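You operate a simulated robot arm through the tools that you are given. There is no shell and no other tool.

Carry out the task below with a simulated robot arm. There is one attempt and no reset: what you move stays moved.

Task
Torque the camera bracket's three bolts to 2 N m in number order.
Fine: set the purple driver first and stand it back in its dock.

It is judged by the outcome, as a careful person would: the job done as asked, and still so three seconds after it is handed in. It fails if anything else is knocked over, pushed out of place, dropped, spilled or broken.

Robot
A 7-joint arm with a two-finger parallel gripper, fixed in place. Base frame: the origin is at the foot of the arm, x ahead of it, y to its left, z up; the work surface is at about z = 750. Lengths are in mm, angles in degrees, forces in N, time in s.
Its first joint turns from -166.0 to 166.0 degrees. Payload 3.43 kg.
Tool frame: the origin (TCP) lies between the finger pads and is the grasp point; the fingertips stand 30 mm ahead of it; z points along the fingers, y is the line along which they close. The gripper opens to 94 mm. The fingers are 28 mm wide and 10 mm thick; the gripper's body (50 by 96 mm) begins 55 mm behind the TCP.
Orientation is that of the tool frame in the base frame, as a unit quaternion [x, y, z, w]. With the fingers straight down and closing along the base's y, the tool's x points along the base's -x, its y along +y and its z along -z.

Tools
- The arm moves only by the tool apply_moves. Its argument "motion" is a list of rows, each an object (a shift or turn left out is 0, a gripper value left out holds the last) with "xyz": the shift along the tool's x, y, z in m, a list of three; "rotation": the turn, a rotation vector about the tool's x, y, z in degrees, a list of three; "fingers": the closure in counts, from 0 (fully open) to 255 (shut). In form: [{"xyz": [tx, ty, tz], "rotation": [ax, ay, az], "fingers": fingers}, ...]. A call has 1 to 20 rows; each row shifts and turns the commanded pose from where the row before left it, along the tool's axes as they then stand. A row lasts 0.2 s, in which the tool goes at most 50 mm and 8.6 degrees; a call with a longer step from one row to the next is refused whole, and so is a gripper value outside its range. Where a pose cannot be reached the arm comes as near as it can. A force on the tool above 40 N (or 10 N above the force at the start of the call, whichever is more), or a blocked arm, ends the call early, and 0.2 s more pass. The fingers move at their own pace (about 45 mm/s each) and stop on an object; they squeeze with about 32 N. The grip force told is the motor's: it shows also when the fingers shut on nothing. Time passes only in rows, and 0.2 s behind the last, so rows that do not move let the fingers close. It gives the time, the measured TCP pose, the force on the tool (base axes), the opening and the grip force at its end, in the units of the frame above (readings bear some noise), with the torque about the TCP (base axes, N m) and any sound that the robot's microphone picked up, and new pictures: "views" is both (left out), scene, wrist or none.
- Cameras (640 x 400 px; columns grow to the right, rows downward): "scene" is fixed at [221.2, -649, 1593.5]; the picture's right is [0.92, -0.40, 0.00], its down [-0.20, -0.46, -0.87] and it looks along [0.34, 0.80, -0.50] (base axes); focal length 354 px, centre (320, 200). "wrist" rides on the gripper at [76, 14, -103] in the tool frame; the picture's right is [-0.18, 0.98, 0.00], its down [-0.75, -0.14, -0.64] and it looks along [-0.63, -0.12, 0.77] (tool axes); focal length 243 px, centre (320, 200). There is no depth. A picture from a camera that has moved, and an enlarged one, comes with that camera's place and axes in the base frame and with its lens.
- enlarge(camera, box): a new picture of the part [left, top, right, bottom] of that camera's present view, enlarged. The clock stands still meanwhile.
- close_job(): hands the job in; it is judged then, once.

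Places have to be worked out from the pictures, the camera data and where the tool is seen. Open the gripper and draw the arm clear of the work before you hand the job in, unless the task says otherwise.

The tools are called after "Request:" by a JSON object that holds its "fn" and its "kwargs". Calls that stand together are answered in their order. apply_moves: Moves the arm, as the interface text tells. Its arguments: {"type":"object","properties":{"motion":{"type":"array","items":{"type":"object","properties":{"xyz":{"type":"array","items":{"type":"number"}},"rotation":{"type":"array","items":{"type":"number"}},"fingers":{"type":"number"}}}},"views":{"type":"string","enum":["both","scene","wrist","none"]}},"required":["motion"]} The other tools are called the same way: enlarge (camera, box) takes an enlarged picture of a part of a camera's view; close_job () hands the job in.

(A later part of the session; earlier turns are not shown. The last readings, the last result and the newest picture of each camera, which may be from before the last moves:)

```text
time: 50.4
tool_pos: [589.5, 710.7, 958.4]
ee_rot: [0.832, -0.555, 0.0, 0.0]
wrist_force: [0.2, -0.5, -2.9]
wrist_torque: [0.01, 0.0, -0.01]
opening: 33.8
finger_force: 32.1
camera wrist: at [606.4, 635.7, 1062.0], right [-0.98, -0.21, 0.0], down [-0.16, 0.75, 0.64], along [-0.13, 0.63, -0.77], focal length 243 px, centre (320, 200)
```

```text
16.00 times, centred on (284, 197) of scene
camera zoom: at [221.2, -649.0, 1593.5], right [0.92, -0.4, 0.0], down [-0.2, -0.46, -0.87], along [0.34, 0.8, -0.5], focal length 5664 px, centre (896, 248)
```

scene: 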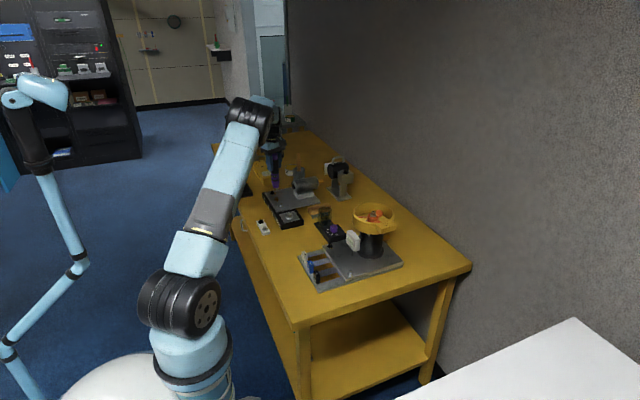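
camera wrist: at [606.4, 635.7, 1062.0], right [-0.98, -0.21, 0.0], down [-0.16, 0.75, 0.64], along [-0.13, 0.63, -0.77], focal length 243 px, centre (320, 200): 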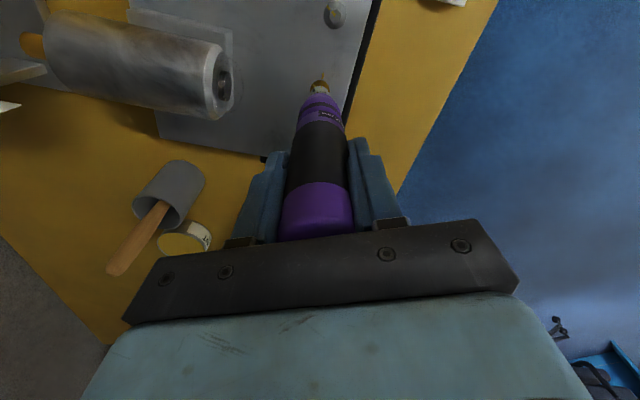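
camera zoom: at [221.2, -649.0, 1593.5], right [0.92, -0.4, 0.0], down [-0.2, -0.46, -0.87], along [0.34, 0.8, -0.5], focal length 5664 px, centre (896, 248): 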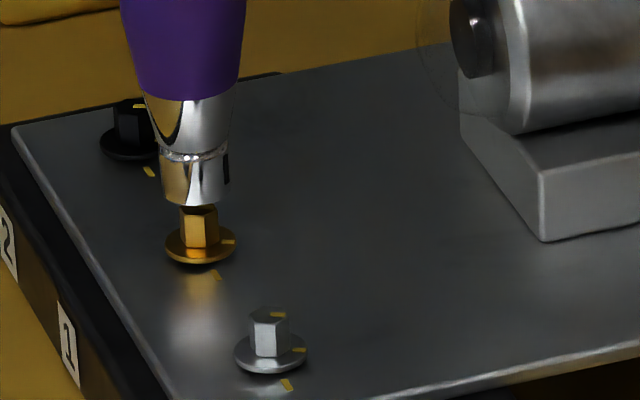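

The socket is now just above the head. The combined views still say it's about 0.7 mm too far in +y. I'll nudge along tool +x (roughly -y) and check the camera pose to see how much it really moved.

Request:
{"fn": "apply_moves", "kwargs": {"motion": [{"xyz": [0.001, 0, 0.0]}, {"xyz": [0, 0, 0]}, {"xyz": [0, 0, 0]}], "views": "wrist"}}

Request:
{"fn": "enlarge", "kwargs": {"camera": "wrist", "box": [305, 70, 337, 94]}}

Request:
{"fn": "enlarge", "kwargs": {"camera": "scene", "box": [278, 192, 290, 202]}}

```text
time: 51.2
tool_pos: [590.3, 710.2, 958.5]
ee_rot: [0.832, -0.555, 0.0, 0.0]
wrist_force: [-0.3, 0.4, -4.1]
wrist_torque: [-0.01, 0.03, 0.01]
opening: 34.1
finger_force: 31.9
camera wrist: at [606.7, 634.7, 1061.3], right [-0.98, -0.21, 0.0], down [-0.16, 0.75, 0.64], along [-0.13, 0.63, -0.77], focal length 243 px, centre (320, 200)
```

wrist: 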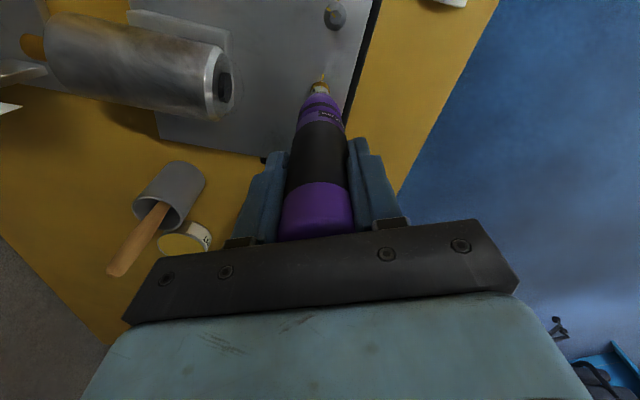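

```text
16.00 times, centred on (321, 82) of wrist
camera zoom: at [606.7, 634.7, 1061.3], right [-0.98, -0.21, 0.0], down [-0.16, 0.75, 0.64], along [-0.13, 0.63, -0.77], focal length 3882 px, centre (304, 2088)
```

zoom: 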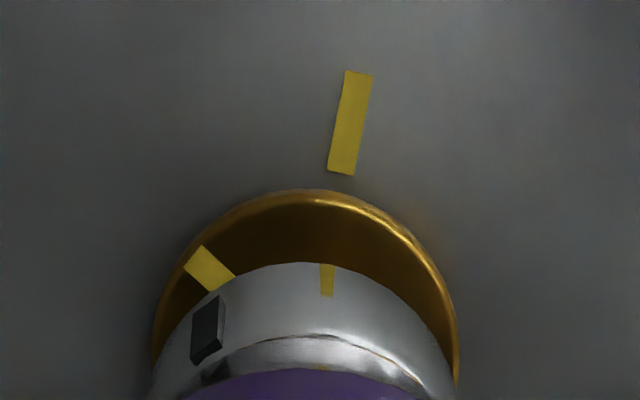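

```text
16.00 times, centred on (284, 197) of scene
camera zoom: at [221.2, -649.0, 1593.5], right [0.92, -0.4, 0.0], down [-0.2, -0.46, -0.87], along [0.34, 0.8, -0.5], focal length 5664 px, centre (896, 248)
```

zoom: 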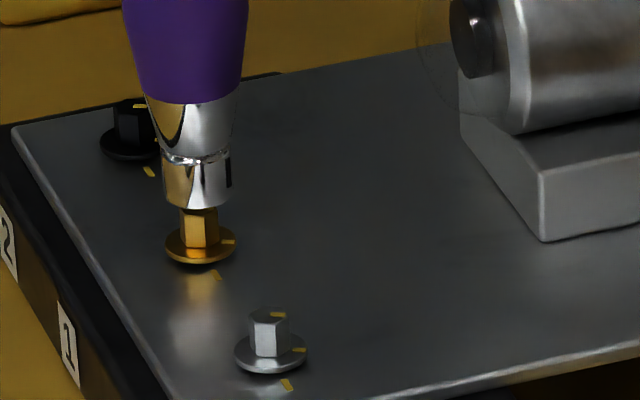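

The socket is now centred over the head in both views, to within about 0.5 mm. I'll lower in 1 mm steps and watch for contact.

Request:
{"fn": "apply_moves", "kwargs": {"motion": [{"xyz": [0, 0, 0.001]}, {"xyz": [0, 0, 0.001]}, {"xyz": [0, 0, 0.001]}, {"xyz": [0, 0, 0.001]}, {"xyz": [0, 0, 0]}], "views": "wrist"}}

Request:
{"fn": "enlarge", "kwargs": {"camera": "scene", "box": [278, 192, 290, 202]}}

```text
time: 52.4
tool_pos: [588.9, 709.2, 953.9]
ee_rot: [0.831, -0.556, 0.0, 0.0]
wrist_force: [0.0, 0.7, -2.4]
wrist_torque: [0.02, 0.02, -0.03]
opening: 34.0
finger_force: 31.6
camera wrist: at [606.4, 634.6, 1057.5], right [-0.98, -0.21, 0.0], down [-0.16, 0.75, 0.64], along [-0.13, 0.63, -0.77], focal length 243 px, centre (320, 200)
```

wrist: 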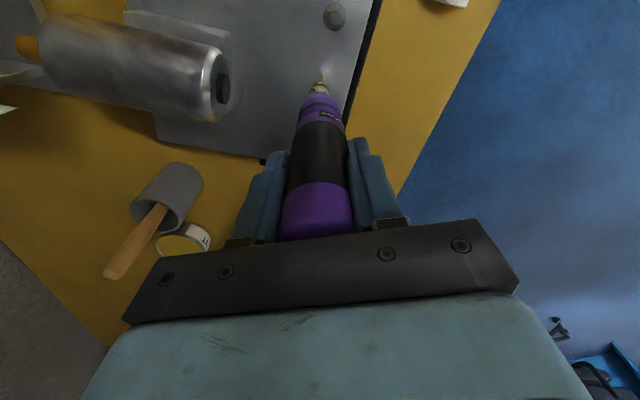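

```text
16.00 times, centred on (284, 197) of scene
camera zoom: at [221.2, -649.0, 1593.5], right [0.92, -0.4, 0.0], down [-0.2, -0.46, -0.87], along [0.34, 0.8, -0.5], focal length 5664 px, centre (896, 248)
```

zoom: 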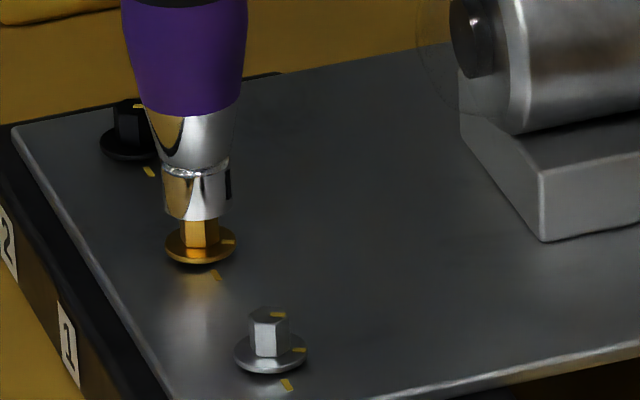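

There's no contact force and the socket is already sliding over the head. I'll keep going down in 1 mm steps toward the flange.

Request:
{"fn": "apply_moves", "kwargs": {"motion": [{"xyz": [0, 0, 0.001]}, {"xyz": [0, 0, 0.001]}, {"xyz": [0, 0, 0.001]}, {"xyz": [0, 0, 0.001]}, {"xyz": [0, 0, 0.001]}, {"xyz": [0, 0, 0]}], "views": "wrist"}}

Request:
{"fn": "enlarge", "kwargs": {"camera": "scene", "box": [278, 192, 290, 202]}}

```text
time: 53.8
tool_pos: [590.0, 711.1, 949.5]
ee_rot: [0.831, -0.556, 0.0, 0.0]
wrist_force: [-0.3, -0.1, -2.5]
wrist_torque: [0.0, 0.0, -0.02]
opening: 33.9
finger_force: 31.9
camera wrist: at [606.6, 635.0, 1053.5], right [-0.98, -0.21, 0.0], down [-0.16, 0.75, 0.64], along [-0.13, 0.63, -0.77], focal length 243 px, centre (320, 200)
```

wrist: 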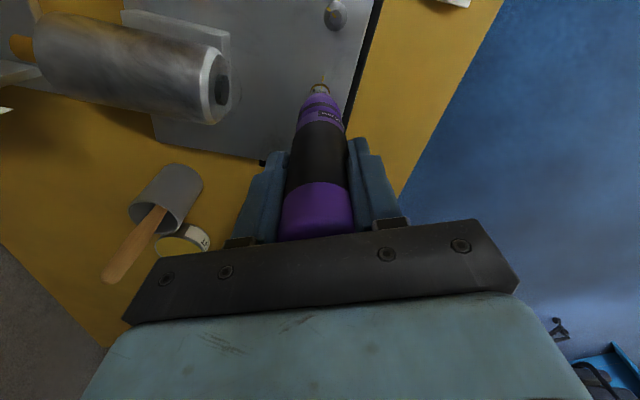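

```text
16.00 times, centred on (284, 197) of scene
camera zoom: at [221.2, -649.0, 1593.5], right [0.92, -0.4, 0.0], down [-0.2, -0.46, -0.87], along [0.34, 0.8, -0.5], focal length 5664 px, centre (896, 248)
```

zoom: 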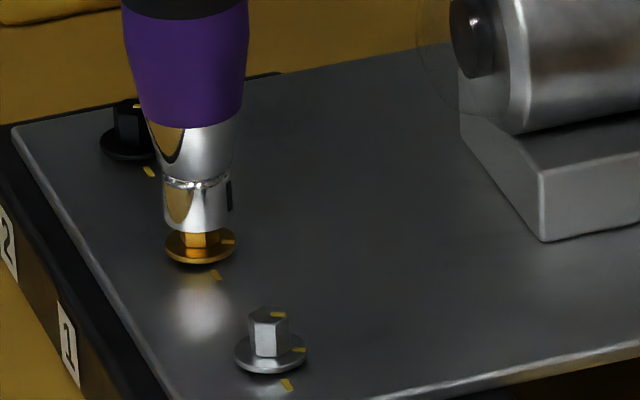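

Still no contact, with the head about half covered. I'll continue down.

Request:
{"fn": "apply_moves", "kwargs": {"motion": [{"xyz": [0, 0, 0.001]}, {"xyz": [0, 0, 0.001]}, {"xyz": [0, 0, 0.001]}, {"xyz": [0, 0, 0]}], "views": "wrist"}}

Request:
{"fn": "enlarge", "kwargs": {"camera": "scene", "box": [278, 192, 290, 202]}}

Request:
{"fn": "enlarge", "kwargs": {"camera": "wrist", "box": [305, 70, 337, 94]}}

```text
time: 54.8
tool_pos: [590.3, 708.9, 946.2]
ee_rot: [0.832, -0.555, 0.0, 0.001]
wrist_force: [-0.6, -0.1, -3.4]
wrist_torque: [-0.01, 0.0, 0.02]
opening: 34.1
finger_force: 32.4
camera wrist: at [606.6, 634.5, 1049.7], right [-0.98, -0.21, 0.0], down [-0.16, 0.75, 0.64], along [-0.13, 0.63, -0.77], focal length 243 px, centre (320, 200)
```

wrist: 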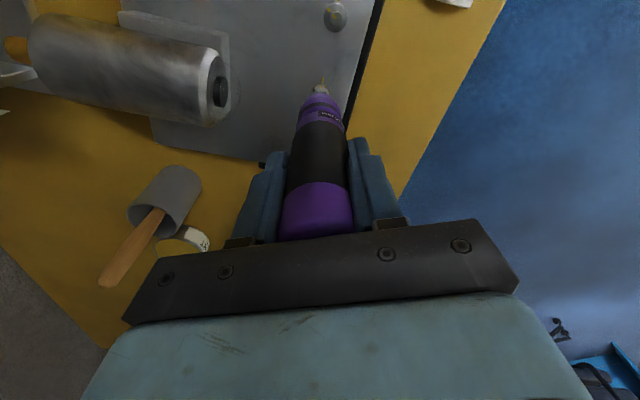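

```text
16.00 times, centred on (284, 197) of scene
camera zoom: at [221.2, -649.0, 1593.5], right [0.92, -0.4, 0.0], down [-0.2, -0.46, -0.87], along [0.34, 0.8, -0.5], focal length 5664 px, centre (896, 248)
```

zoom: 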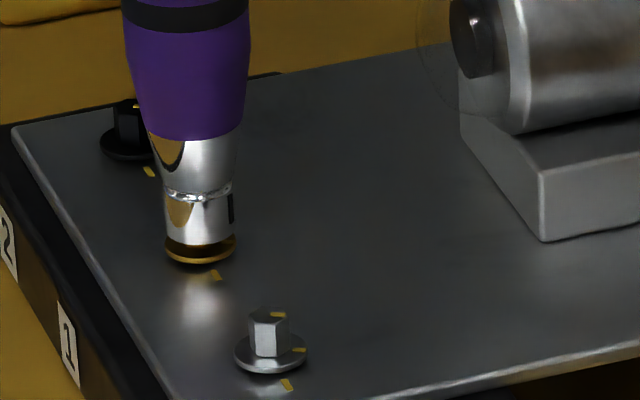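

```text
16.00 times, centred on (321, 82) of wrist
camera zoom: at [606.6, 634.5, 1049.7], right [-0.98, -0.21, 0.0], down [-0.16, 0.75, 0.64], along [-0.13, 0.63, -0.77], focal length 3882 px, centre (304, 2088)
```

zoom: 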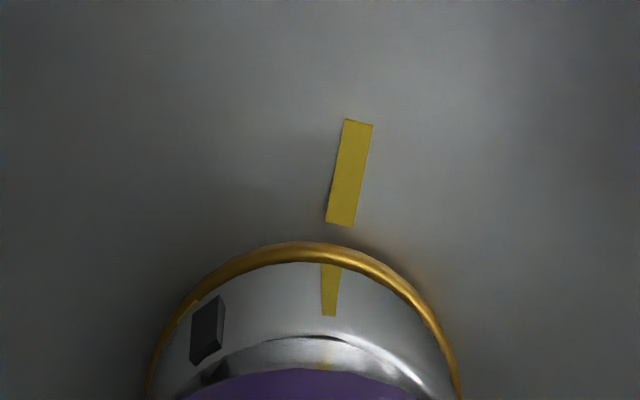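

The head is fully inside the socket and it's well centred. A little more down, until it just seats.

Request:
{"fn": "apply_moves", "kwargs": {"motion": [{"xyz": [0, 0, 0.001]}, {"xyz": [0, 0, 0.001]}, {"xyz": [0, 0, 0]}], "views": "wrist"}}

Request:
{"fn": "enlarge", "kwargs": {"camera": "scene", "box": [278, 192, 290, 202]}}

```text
time: 55.6
tool_pos: [590.7, 709.3, 944.1]
ee_rot: [0.831, -0.556, 0.0, 0.0]
wrist_force: [-0.3, -0.5, -3.8]
wrist_torque: [0.0, -0.01, -0.04]
opening: 34.1
finger_force: 32.5
camera wrist: at [606.8, 634.4, 1047.1], right [-0.98, -0.21, 0.0], down [-0.16, 0.75, 0.64], along [-0.13, 0.63, -0.77], focal length 243 px, centre (320, 200)
```

wrist: 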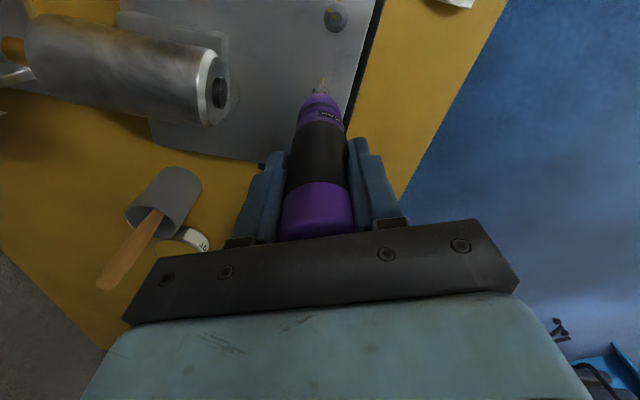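

```text
16.00 times, centred on (284, 197) of scene
camera zoom: at [221.2, -649.0, 1593.5], right [0.92, -0.4, 0.0], down [-0.2, -0.46, -0.87], along [0.34, 0.8, -0.5], focal length 5664 px, centre (896, 248)
```

zoom: 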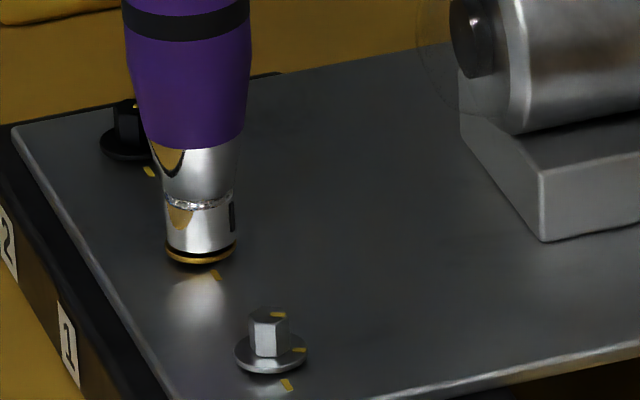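

It's about a millimetre off the flange. I'll lower the last bit gently.

Request:
{"fn": "apply_moves", "kwargs": {"motion": [{"xyz": [0, 0, 0.001]}, {"xyz": [0, 0, 0.0005]}, {"xyz": [0, 0, 0]}], "views": "wrist"}}

Request:
{"fn": "enlarge", "kwargs": {"camera": "wrist", "box": [305, 70, 337, 94]}}

```text
time: 56.4
tool_pos: [589.9, 710.7, 942.1]
ee_rot: [0.832, -0.555, 0.0, 0.0]
wrist_force: [0.0, -0.2, -2.4]
wrist_torque: [-0.01, 0.0, 0.0]
opening: 34.1
finger_force: 31.8
camera wrist: at [606.7, 635.0, 1045.8], right [-0.98, -0.21, 0.0], down [-0.16, 0.75, 0.64], along [-0.13, 0.63, -0.77], focal length 243 px, centre (320, 200)
```

wrist: 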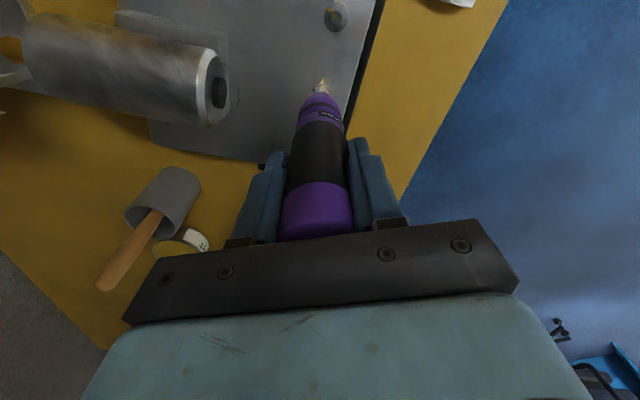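

```text
16.00 times, centred on (321, 82) of wrist
camera zoom: at [606.7, 635.0, 1045.8], right [-0.98, -0.21, 0.0], down [-0.16, 0.75, 0.64], along [-0.13, 0.63, -0.77], focal length 3882 px, centre (304, 2088)
```

zoom: 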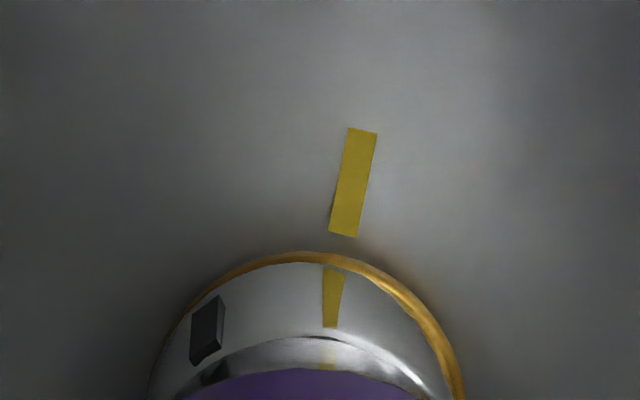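

Request:
{"fn": "apply_moves", "kwargs": {"motion": [{"xyz": [0, 0, 0.0007]}, {"xyz": [0, 0, 0.0007]}, {"xyz": [0, 0, 0]}], "views": "none"}}

```text
time: 57.2
tool_pos: [590.7, 710.5, 941.8]
ee_rot: [0.831, -0.556, -0.001, 0.0]
wrist_force: [1.1, -0.5, -2.0]
wrist_torque: [0.01, 0.01, 0.03]
opening: 34.1
finger_force: 32.0
```

No contact yet, so I'll go a little further and check the picture.

Request:
{"fn": "apply_moves", "kwargs": {"motion": [{"xyz": [0, 0, 0.0007]}, {"xyz": [0, 0, 0.0007]}, {"xyz": [0, 0, 0]}], "views": "wrist"}}

Request:
{"fn": "enlarge", "kwargs": {"camera": "scene", "box": [278, 192, 290, 202]}}

Request:
{"fn": "enlarge", "kwargs": {"camera": "wrist", "box": [305, 70, 337, 94]}}

```text
time: 58.0
tool_pos: [590.2, 710.8, 940.7]
ee_rot: [0.832, -0.555, -0.001, 0.0]
wrist_force: [-2.0, -0.9, 11.7]
wrist_torque: [0.0, 0.15, -0.05]
opening: 34.2
finger_force: 32.0
camera wrist: at [606.3, 634.6, 1044.0], right [-0.98, -0.21, 0.0], down [-0.16, 0.75, 0.64], along [-0.13, 0.63, -0.77], focal length 243 px, centre (320, 200)
```

wrist: 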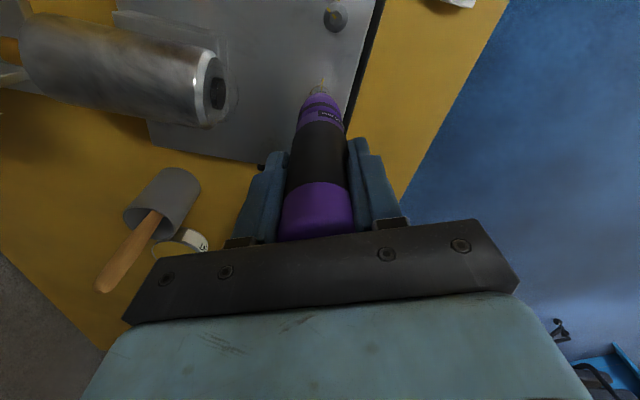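

```text
16.00 times, centred on (284, 197) of scene
camera zoom: at [221.2, -649.0, 1593.5], right [0.92, -0.4, 0.0], down [-0.2, -0.46, -0.87], along [0.34, 0.8, -0.5], focal length 5664 px, centre (896, 248)
```

zoom: 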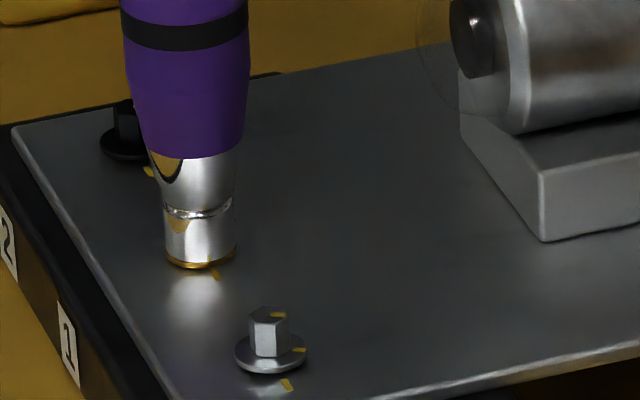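

```text
16.00 times, centred on (321, 82) of wrist
camera zoom: at [606.3, 634.6, 1044.0], right [-0.98, -0.21, 0.0], down [-0.16, 0.75, 0.64], along [-0.13, 0.63, -0.77], focal length 3882 px, centre (304, 2088)
```

zoom: 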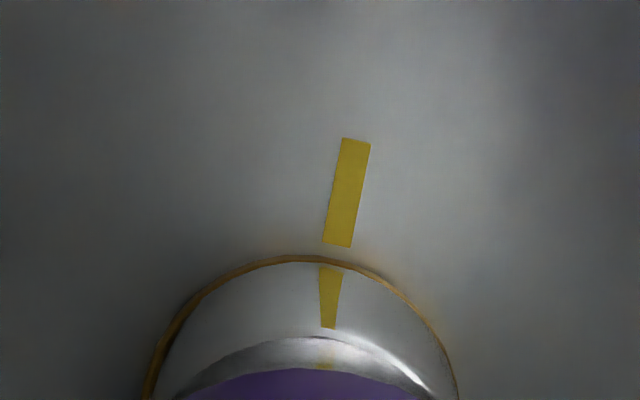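

Contact at about 14 N, and the socket's black window has moved, so the driver spins by itself when pressed: it's a powered driver. I'll hold steady and listen for the clutch.

Request:
{"fn": "apply_moves", "kwargs": {"motion": [{"xyz": [0, 0, 0]}, {"xyz": [0, 0, 0]}, {"xyz": [0, 0, 0]}], "views": "wrist"}}

Request:
{"fn": "enlarge", "kwargs": {"camera": "wrist", "box": [305, 70, 337, 94]}}

Request:
{"fn": "enlarge", "kwargs": {"camera": "scene", "box": [278, 192, 290, 202]}}

```text
time: 58.8
tool_pos: [589.7, 708.9, 939.7]
ee_rot: [0.831, -0.556, -0.001, 0.001]
wrist_force: [0.1, -0.3, 0.0]
wrist_torque: [-0.06, -0.09, 0.01]
opening: 33.9
finger_force: 32.0
camera wrist: at [606.5, 634.7, 1043.4], right [-0.98, -0.21, 0.0], down [-0.16, 0.75, 0.64], along [-0.13, 0.63, -0.77], focal length 243 px, centre (320, 200)
```

wrist: 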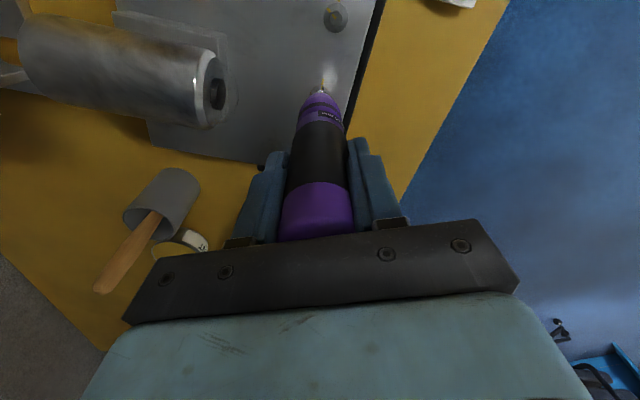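

```text
16.00 times, centred on (321, 82) of wrist
camera zoom: at [606.5, 634.7, 1043.4], right [-0.98, -0.21, 0.0], down [-0.16, 0.75, 0.64], along [-0.13, 0.63, -0.77], focal length 3882 px, centre (304, 2088)
```

zoom: 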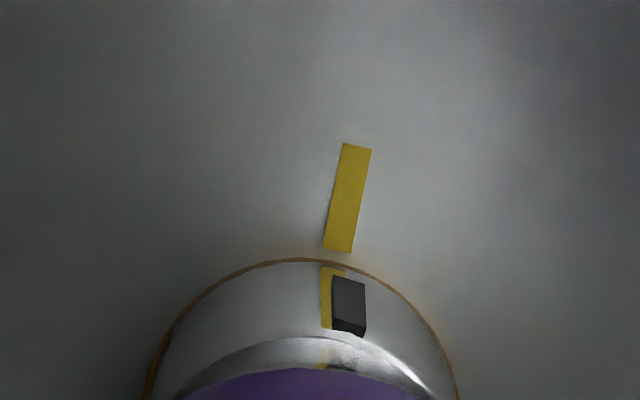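

```text
16.00 times, centred on (284, 197) of scene
camera zoom: at [221.2, -649.0, 1593.5], right [0.92, -0.4, 0.0], down [-0.2, -0.46, -0.87], along [0.34, 0.8, -0.5], focal length 5664 px, centre (896, 248)
```

zoom: 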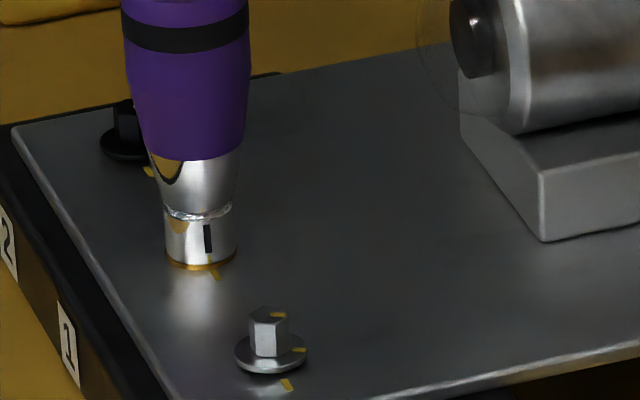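

The socket turned on and then the press force fell away, so the bolt is being drawn down. I'll press slightly more to keep it driving.

Request:
{"fn": "apply_moves", "kwargs": {"motion": [{"xyz": [0, 0, 0.0006]}, {"xyz": [0, 0, 0]}, {"xyz": [0, 0, 0]}], "views": "wrist"}}

Request:
{"fn": "enlarge", "kwargs": {"camera": "wrist", "box": [305, 70, 337, 94]}}

```text
time: 59.6
tool_pos: [590.0, 710.3, 939.3]
ee_rot: [0.832, -0.555, 0.0, -0.001]
wrist_force: [-0.5, -0.6, 4.3]
wrist_torque: [-0.06, 0.05, -0.02]
opening: 34.1
finger_force: 31.6
camera wrist: at [606.6, 634.3, 1043.1], right [-0.98, -0.21, 0.0], down [-0.16, 0.75, 0.64], along [-0.13, 0.63, -0.77], focal length 243 px, centre (320, 200)
```

wrist: 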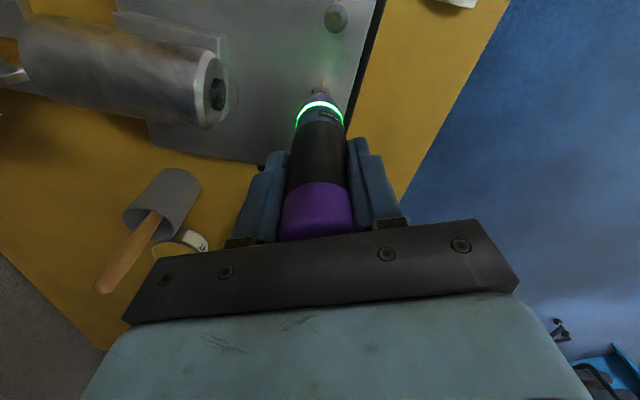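

```text
16.00 times, centred on (321, 82) of wrist
camera zoom: at [606.6, 634.3, 1043.1], right [-0.98, -0.21, 0.0], down [-0.16, 0.75, 0.64], along [-0.13, 0.63, -0.77], focal length 3882 px, centre (304, 2088)
```

zoom: 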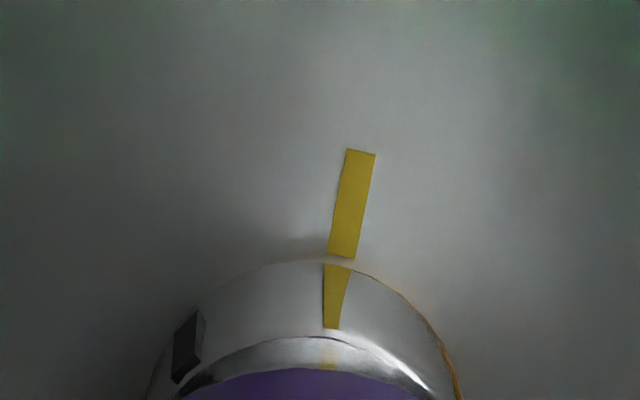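

The ring on the driver lit up green, so torque looks reached on bolt 1. I'll lift straight off now and inspect the bolt's witness mark.

Request:
{"fn": "apply_moves", "kwargs": {"motion": [{"xyz": [0, 0, -0.003]}, {"xyz": [0, 0, -0.01]}, {"xyz": [0, 0, -0.015]}, {"xyz": [0, 0, -0.015]}, {"xyz": [0, 0, 0]}, {"xyz": [0, 0, 0]}], "views": "both"}}

Request:
{"fn": "enlarge", "kwargs": {"camera": "wrist", "box": [295, 60, 345, 100]}}

Request:
{"fn": "enlarge", "kwargs": {"camera": "scene", "box": [268, 170, 300, 205]}}

```text
time: 61.0
tool_pos: [590.5, 709.9, 981.6]
ee_rot: [0.831, -0.556, 0.001, 0.0]
wrist_force: [0.5, -0.3, -2.6]
wrist_torque: [0.01, 0.01, -0.02]
opening: 33.9
finger_force: 31.7
camera wrist: at [606.5, 634.4, 1084.8], right [-0.98, -0.21, 0.0], down [-0.16, 0.75, 0.64], along [-0.13, 0.63, -0.77], focal length 243 px, centre (320, 200)
```

scene: 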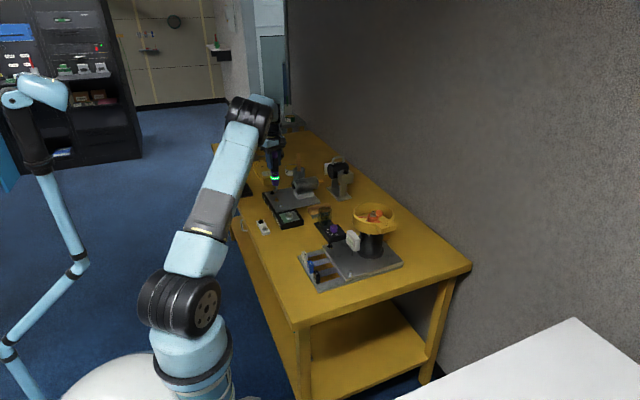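
wrist: 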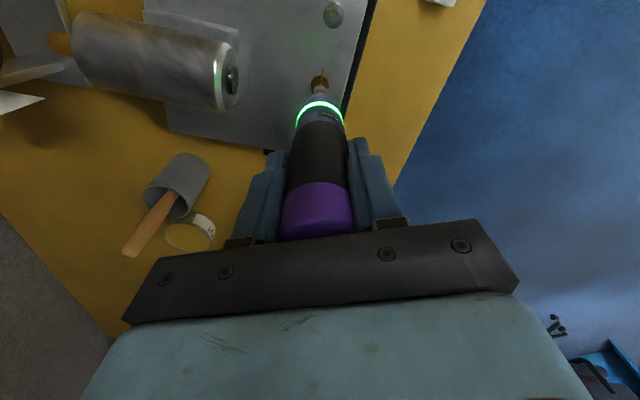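

```text
10.00 times, centred on (320, 80) of wrist
camera zoom: at [606.5, 634.4, 1084.8], right [-0.98, -0.21, 0.0], down [-0.16, 0.75, 0.64], along [-0.13, 0.63, -0.77], focal length 2426 px, centre (320, 1400)
```

zoom: 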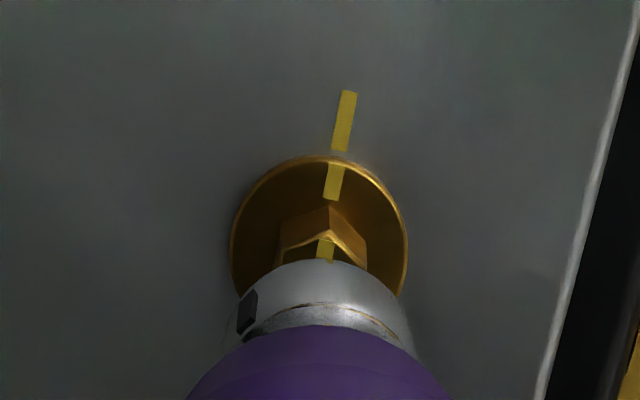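

```text
11.43 times, centred on (284, 188) of scene
camera zoom: at [221.2, -649.0, 1593.5], right [0.92, -0.4, 0.0], down [-0.2, -0.46, -0.87], along [0.34, 0.8, -0.5], focal length 4046 px, centre (731, 343)
```

zoom: 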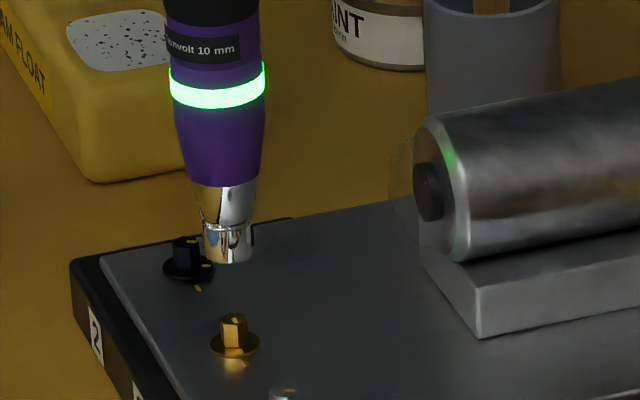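

Bolt 1's head mark now lines up exactly with the plate mark and the ring is green, so bolt 1 is done. Its engaged TCP was (590.4, 710.1). I'll go to bolt 2 (black), 65.3 mm further in +y, staying above head height.

Request:
{"fn": "apply_moves", "kwargs": {"motion": [{"xyz": [-0.0201, -0.0083, 0]}, {"xyz": [-0.0201, -0.0083, 0]}, {"xyz": [-0.0201, -0.0084, 0]}, {"xyz": [0, 0, 0]}, {"xyz": [0, 0, 0]}], "views": "wrist"}}

Request:
{"fn": "enlarge", "kwargs": {"camera": "wrist", "box": [300, 66, 340, 96]}}

Request:
{"fn": "enlarge", "kwargs": {"camera": "scene", "box": [268, 170, 300, 205]}}

```text
time: 62.2
tool_pos: [589.8, 777.3, 982.6]
ee_rot: [0.831, -0.556, 0.0, 0.0]
wrist_force: [0.9, -0.3, -3.1]
wrist_torque: [0.02, 0.02, 0.02]
opening: 34.1
finger_force: 31.8
camera wrist: at [606.8, 701.1, 1086.8], right [-0.98, -0.21, 0.0], down [-0.16, 0.75, 0.64], along [-0.13, 0.63, -0.77], focal length 243 px, centre (320, 200)
```

wrist: 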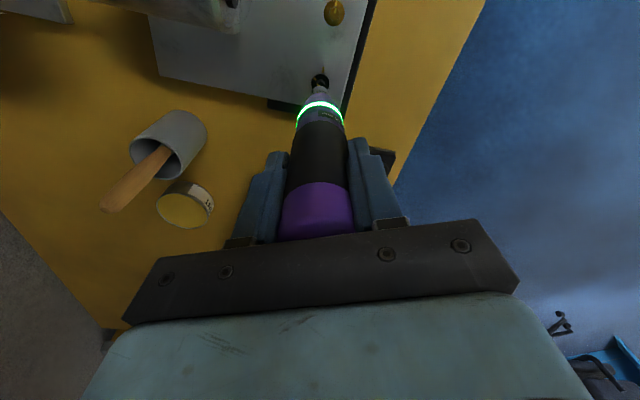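

```text
13.33 times, centred on (320, 81) of wrist
camera zoom: at [606.8, 701.1, 1086.8], right [-0.98, -0.21, 0.0], down [-0.16, 0.75, 0.64], along [-0.13, 0.63, -0.77], focal length 3235 px, centre (320, 1787)
```

zoom: 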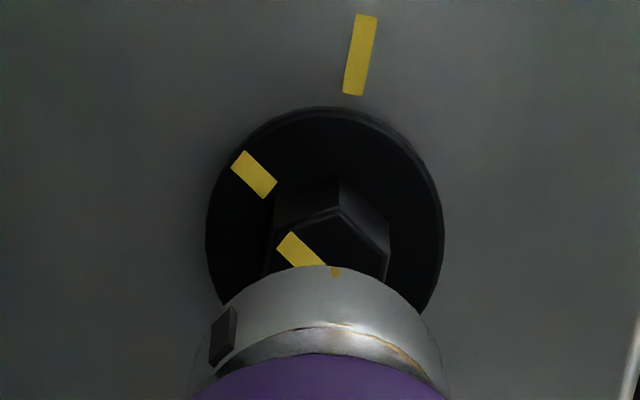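

```text
11.43 times, centred on (284, 188) of scene
camera zoom: at [221.2, -649.0, 1593.5], right [0.92, -0.4, 0.0], down [-0.2, -0.46, -0.87], along [0.34, 0.8, -0.5], focal length 4046 px, centre (731, 343)
```

zoom: 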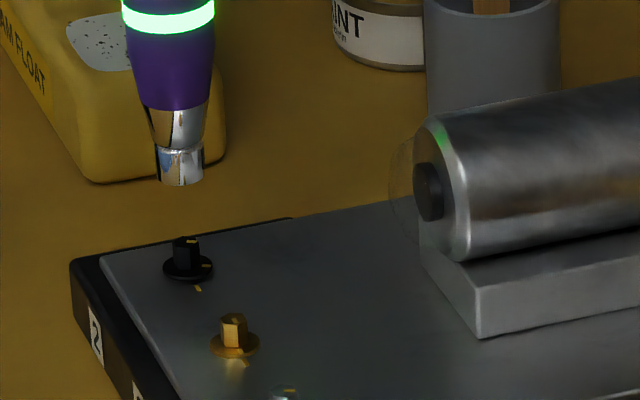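

The black bolt works out at (590.45, 775.55), and the TCP is at (590.65, 776.7). I'll correct and come down close above the head.

Request:
{"fn": "apply_moves", "kwargs": {"motion": [{"xyz": [0.001, 0.0006, 0]}, {"xyz": [0, 0, 0.01]}, {"xyz": [0, 0, 0.01]}, {"xyz": [0, 0, 0]}, {"xyz": [0, 0, 0]}], "views": "wrist"}}

Request:
{"fn": "enlarge", "kwargs": {"camera": "wrist", "box": [305, 70, 337, 94]}}

Request:
{"fn": "enlarge", "kwargs": {"camera": "scene", "box": [272, 185, 288, 200]}}

```text
time: 63.4
tool_pos: [589.5, 774.2, 961.8]
ee_rot: [0.832, -0.555, 0.0, 0.0]
wrist_force: [0.2, -0.5, -4.0]
wrist_torque: [-0.01, 0.0, -0.02]
opening: 34.0
finger_force: 31.9
camera wrist: at [606.2, 698.7, 1065.8], right [-0.98, -0.21, 0.0], down [-0.16, 0.75, 0.64], along [-0.13, 0.63, -0.77], focal length 243 px, centre (320, 200)
```

wrist: 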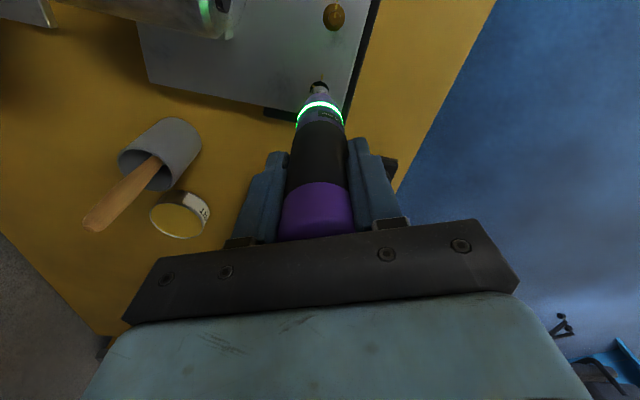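

```text
16.00 times, centred on (321, 82) of wrist
camera zoom: at [606.2, 698.7, 1065.8], right [-0.98, -0.21, 0.0], down [-0.16, 0.75, 0.64], along [-0.13, 0.63, -0.77], focal length 3882 px, centre (304, 2088)
```

zoom: 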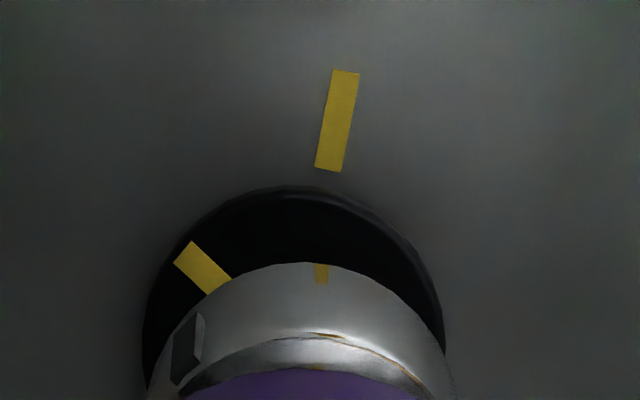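

```text
16.00 times, centred on (280, 192) of scene
camera zoom: at [221.2, -649.0, 1593.5], right [0.92, -0.4, 0.0], down [-0.2, -0.46, -0.87], along [0.34, 0.8, -0.5], focal length 5664 px, centre (960, 320)
```

zoom: 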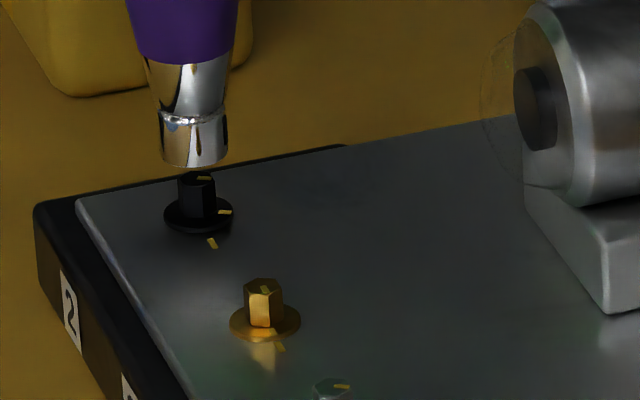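

The move overshot to y = 774.3, and the target is (590.5, 775.4). I'll nudge back and check.

Request:
{"fn": "apply_moves", "kwargs": {"motion": [{"xyz": [-0.0008, -0.0008, 0]}, {"xyz": [0, 0, 0.0]}, {"xyz": [0, 0, 0]}], "views": "wrist"}}

Request:
{"fn": "enlarge", "kwargs": {"camera": "wrist", "box": [305, 70, 337, 94]}}

Request:
{"fn": "enlarge", "kwargs": {"camera": "scene", "box": [272, 185, 288, 200]}}

```text
time: 64.2
tool_pos: [590.4, 774.2, 961.6]
ee_rot: [0.832, -0.555, 0.0, 0.0]
wrist_force: [0.8, -0.4, -4.3]
wrist_torque: [0.02, -0.01, 0.03]
opening: 33.8
finger_force: 32.1
camera wrist: at [606.9, 699.4, 1065.7], right [-0.98, -0.21, 0.0], down [-0.16, 0.75, 0.64], along [-0.13, 0.63, -0.77], focal length 243 px, centre (320, 200)
```

wrist: 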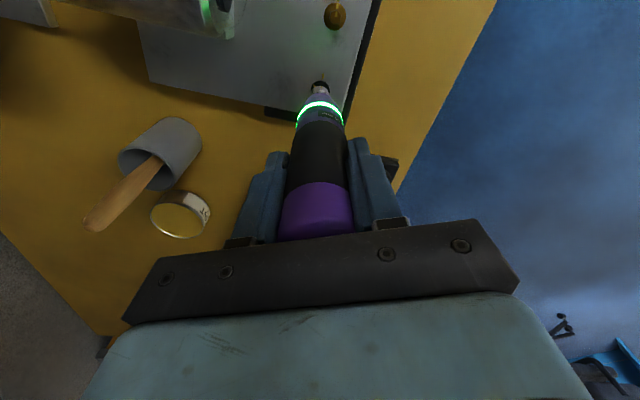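

```text
16.00 times, centred on (321, 82) of wrist
camera zoom: at [606.9, 699.4, 1065.7], right [-0.98, -0.21, 0.0], down [-0.16, 0.75, 0.64], along [-0.13, 0.63, -0.77], focal length 3882 px, centre (304, 2088)
```

zoom: 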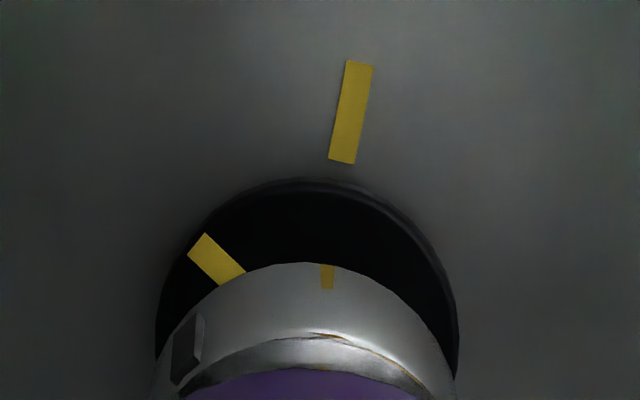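

```text
16.00 times, centred on (280, 192) of scene
camera zoom: at [221.2, -649.0, 1593.5], right [0.92, -0.4, 0.0], down [-0.2, -0.46, -0.87], along [0.34, 0.8, -0.5], focal length 5664 px, centre (960, 320)
```

zoom: 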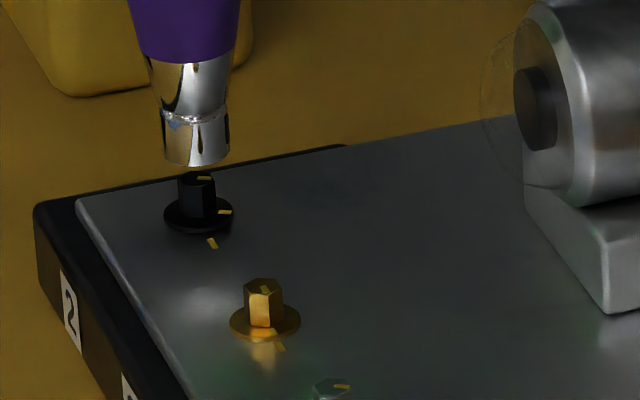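

Alignment is within about 0.4 mm in both views. I'll lower over the black head in 2 mm rows, watching the force.

Request:
{"fn": "apply_moves", "kwargs": {"motion": [{"xyz": [-0.0003, 0, 0.002]}, {"xyz": [0, 0, 0.002]}, {"xyz": [0, 0, 0.002]}, {"xyz": [0, 0, 0.002]}, {"xyz": [0, 0, 0.002]}, {"xyz": [0, 0, 0]}], "views": "wrist"}}

Request:
{"fn": "enlarge", "kwargs": {"camera": "wrist", "box": [305, 70, 337, 94]}}

Request:
{"fn": "enlarge", "kwargs": {"camera": "scene", "box": [272, 185, 288, 200]}}

```text
time: 65.6
tool_pos: [589.6, 774.3, 952.3]
ee_rot: [0.832, -0.555, 0.0, 0.0]
wrist_force: [0.7, 0.2, -2.1]
wrist_torque: [0.01, 0.01, -0.02]
opening: 34.3
finger_force: 32.0
camera wrist: at [606.7, 700.0, 1056.0], right [-0.98, -0.21, 0.0], down [-0.16, 0.75, 0.64], along [-0.13, 0.63, -0.77], focal length 243 px, centre (320, 200)
```

wrist: 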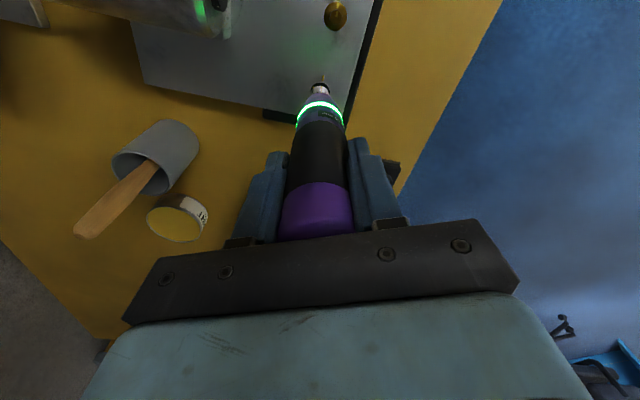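

```text
16.00 times, centred on (321, 82) of wrist
camera zoom: at [606.7, 700.0, 1056.0], right [-0.98, -0.21, 0.0], down [-0.16, 0.75, 0.64], along [-0.13, 0.63, -0.77], focal length 3882 px, centre (304, 2088)
```

zoom: 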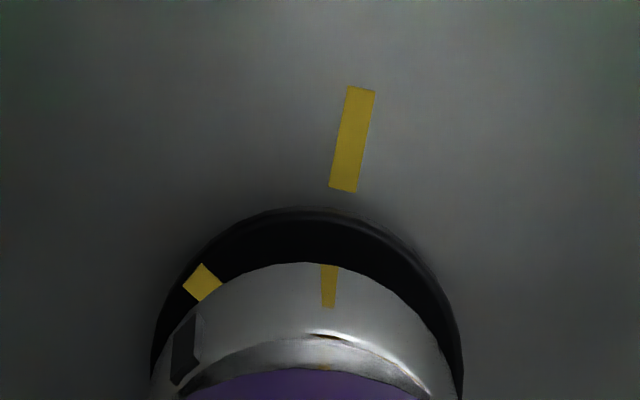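

```text
16.00 times, centred on (280, 192) of scene
camera zoom: at [221.2, -649.0, 1593.5], right [0.92, -0.4, 0.0], down [-0.2, -0.46, -0.87], along [0.34, 0.8, -0.5], focal length 5664 px, centre (960, 320)
```

zoom: 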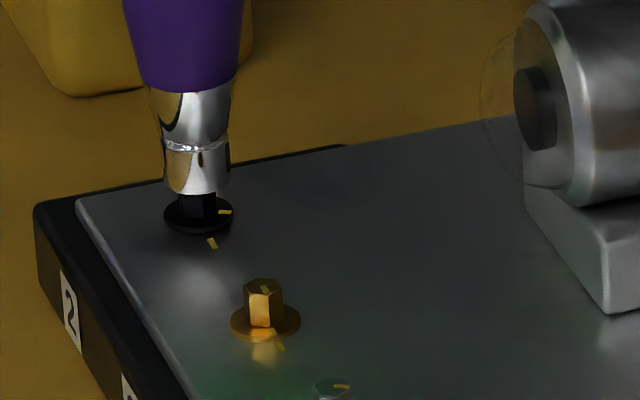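

The socket is going over the head cleanly with no contact. Continuing down to just above the flange.

Request:
{"fn": "apply_moves", "kwargs": {"motion": [{"xyz": [0, 0, 0.0015]}, {"xyz": [0, 0, 0.0015]}, {"xyz": [0, 0, 0.0015]}, {"xyz": [0, 0, 0.0015]}, {"xyz": [0, 0, 0.0015]}, {"xyz": [0, 0, 0.001]}, {"xyz": [0, 0, 0]}], "views": "wrist"}}

Request:
{"fn": "enlarge", "kwargs": {"camera": "wrist", "box": [305, 70, 337, 94]}}

Request:
{"fn": "enlarge", "kwargs": {"camera": "scene", "box": [272, 185, 288, 200]}}

```text
time: 67.2
tool_pos: [591.0, 775.8, 944.8]
ee_rot: [0.831, -0.556, 0.0, 0.001]
wrist_force: [0.9, 0.8, -3.2]
wrist_torque: [-0.02, 0.0, 0.02]
opening: 34.2
finger_force: 32.1
camera wrist: at [607.3, 700.2, 1047.5], right [-0.98, -0.21, 0.0], down [-0.16, 0.75, 0.64], along [-0.13, 0.63, -0.77], focal length 243 px, centre (320, 200)
```

wrist: 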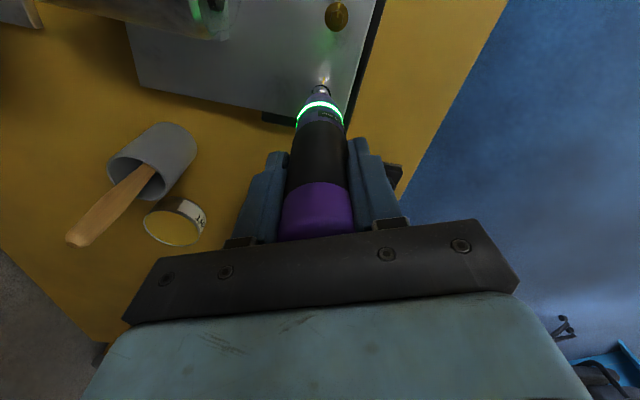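

```text
16.00 times, centred on (321, 82) of wrist
camera zoom: at [607.3, 700.2, 1047.5], right [-0.98, -0.21, 0.0], down [-0.16, 0.75, 0.64], along [-0.13, 0.63, -0.77], focal length 3882 px, centre (304, 2088)
```

zoom: 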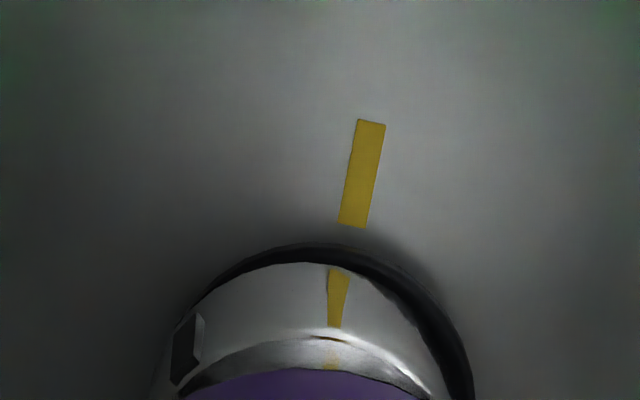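

```text
16.00 times, centred on (280, 192) of scene
camera zoom: at [221.2, -649.0, 1593.5], right [0.92, -0.4, 0.0], down [-0.2, -0.46, -0.87], along [0.34, 0.8, -0.5], focal length 5664 px, centre (960, 320)
```

zoom: 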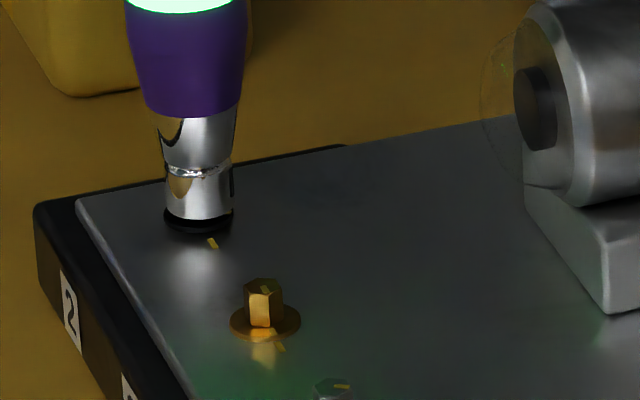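

The socket has drifted 0.6 mm in x, so I'll nudge back and ease down toward contact.

Request:
{"fn": "apply_moves", "kwargs": {"motion": [{"xyz": [0, 0.0006, 0.0008]}, {"xyz": [0, 0, 0.0008]}, {"xyz": [0, 0, 0.0006]}, {"xyz": [0, 0, 0]}], "views": "wrist"}}

Request:
{"fn": "enlarge", "kwargs": {"camera": "wrist", "box": [305, 70, 337, 94]}}

```text
time: 68.2
tool_pos: [590.6, 775.2, 941.6]
ee_rot: [0.832, -0.555, 0.0, 0.0]
wrist_force: [-0.9, -0.3, 0.1]
wrist_torque: [-0.11, 0.08, 0.01]
opening: 34.1
finger_force: 32.0
camera wrist: at [606.4, 700.0, 1045.3], right [-0.98, -0.21, 0.0], down [-0.16, 0.75, 0.64], along [-0.13, 0.63, -0.77], focal length 243 px, centre (320, 200)
```

wrist: 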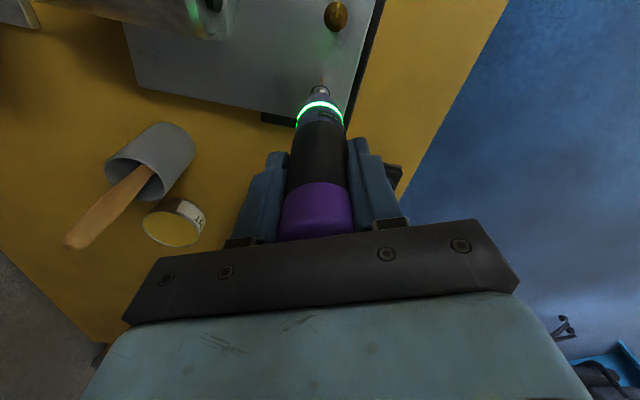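

```text
16.00 times, centred on (321, 82) of wrist
camera zoom: at [606.4, 700.0, 1045.3], right [-0.98, -0.21, 0.0], down [-0.16, 0.75, 0.64], along [-0.13, 0.63, -0.77], focal length 3882 px, centre (304, 2088)
```

zoom: 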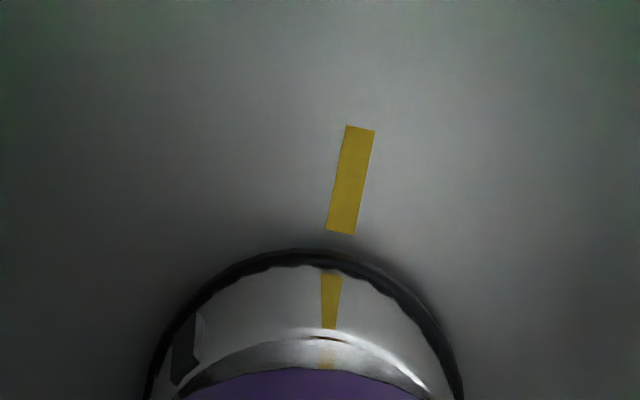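

Light contact now, about 3 N. I'll press slightly so the driver starts, then watch the ring and the bolt.

Request:
{"fn": "apply_moves", "kwargs": {"motion": [{"xyz": [0, 0, 0.0007]}, {"xyz": [0, 0, 0]}], "views": "wrist"}}

Request:
{"fn": "enlarge", "kwargs": {"camera": "wrist", "box": [290, 70, 350, 130]}}

```text
time: 68.8
tool_pos: [590.2, 775.5, 941.7]
ee_rot: [0.832, -0.555, 0.0, 0.001]
wrist_force: [0.4, -0.5, 7.4]
wrist_torque: [-0.08, -0.04, -0.07]
opening: 34.1
finger_force: 32.1
camera wrist: at [606.4, 700.2, 1044.4], right [-0.98, -0.21, 0.0], down [-0.16, 0.75, 0.64], along [-0.13, 0.63, -0.77], focal length 243 px, centre (320, 200)
```

wrist: 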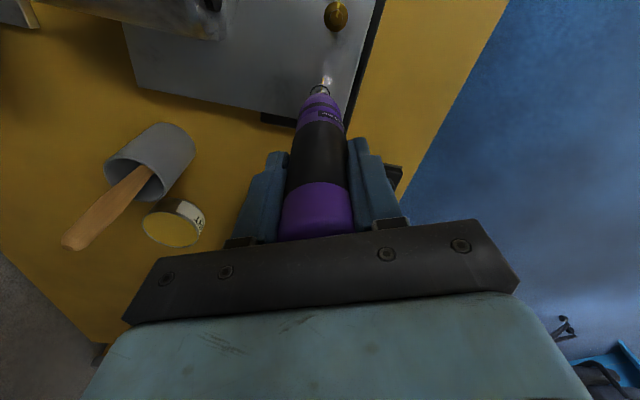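

```text
6.67 times, centred on (320, 100) of wrist
camera zoom: at [606.4, 700.2, 1044.4], right [-0.98, -0.21, 0.0], down [-0.16, 0.75, 0.64], along [-0.13, 0.63, -0.77], focal length 1618 px, centre (320, 867)
```

zoom: 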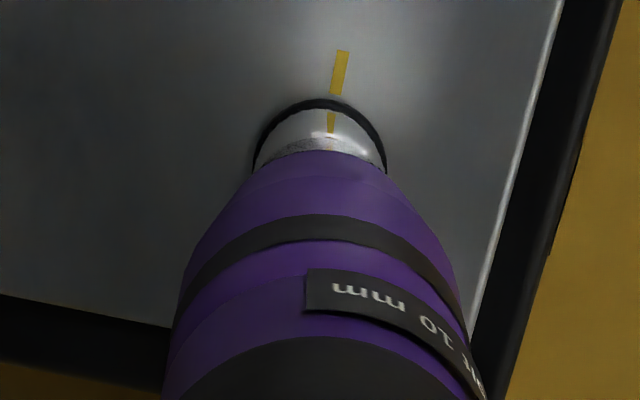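

The ring is off and the socket is turning on bolt 2. I'll hold, with a touch more press as it draws down.

Request:
{"fn": "apply_moves", "kwargs": {"motion": [{"xyz": [0, 0, 0.0002]}, {"xyz": [0, 0, 0.0002]}, {"xyz": [0, 0, 0.0002]}], "views": "wrist"}}

Request:
{"fn": "enlarge", "kwargs": {"camera": "wrist", "box": [290, 70, 350, 130]}}

```text
time: 69.6
tool_pos: [590.0, 774.5, 939.2]
ee_rot: [0.832, -0.555, 0.0, 0.001]
wrist_force: [-0.4, -0.3, -3.1]
wrist_torque: [-0.03, -0.01, -0.02]
opening: 34.2
finger_force: 32.0
camera wrist: at [606.6, 699.7, 1043.5], right [-0.98, -0.21, 0.0], down [-0.16, 0.75, 0.64], along [-0.13, 0.63, -0.77], focal length 243 px, centre (320, 200)
```

wrist: 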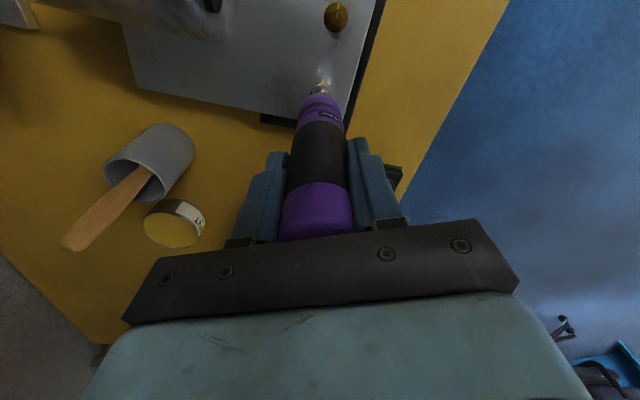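

```text
6.67 times, centred on (320, 100) of wrist
camera zoom: at [606.6, 699.7, 1043.5], right [-0.98, -0.21, 0.0], down [-0.16, 0.75, 0.64], along [-0.13, 0.63, -0.77], focal length 1618 px, centre (320, 867)
```

zoom: 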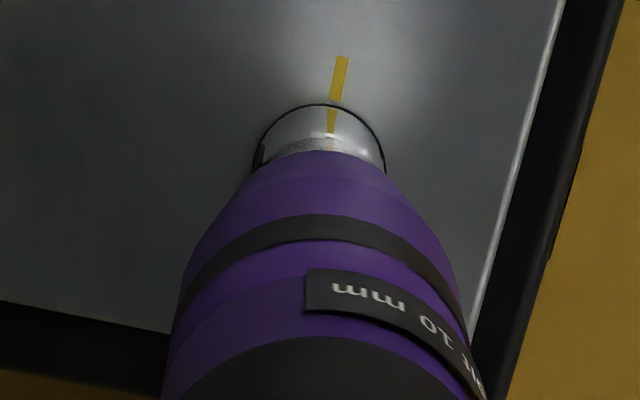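

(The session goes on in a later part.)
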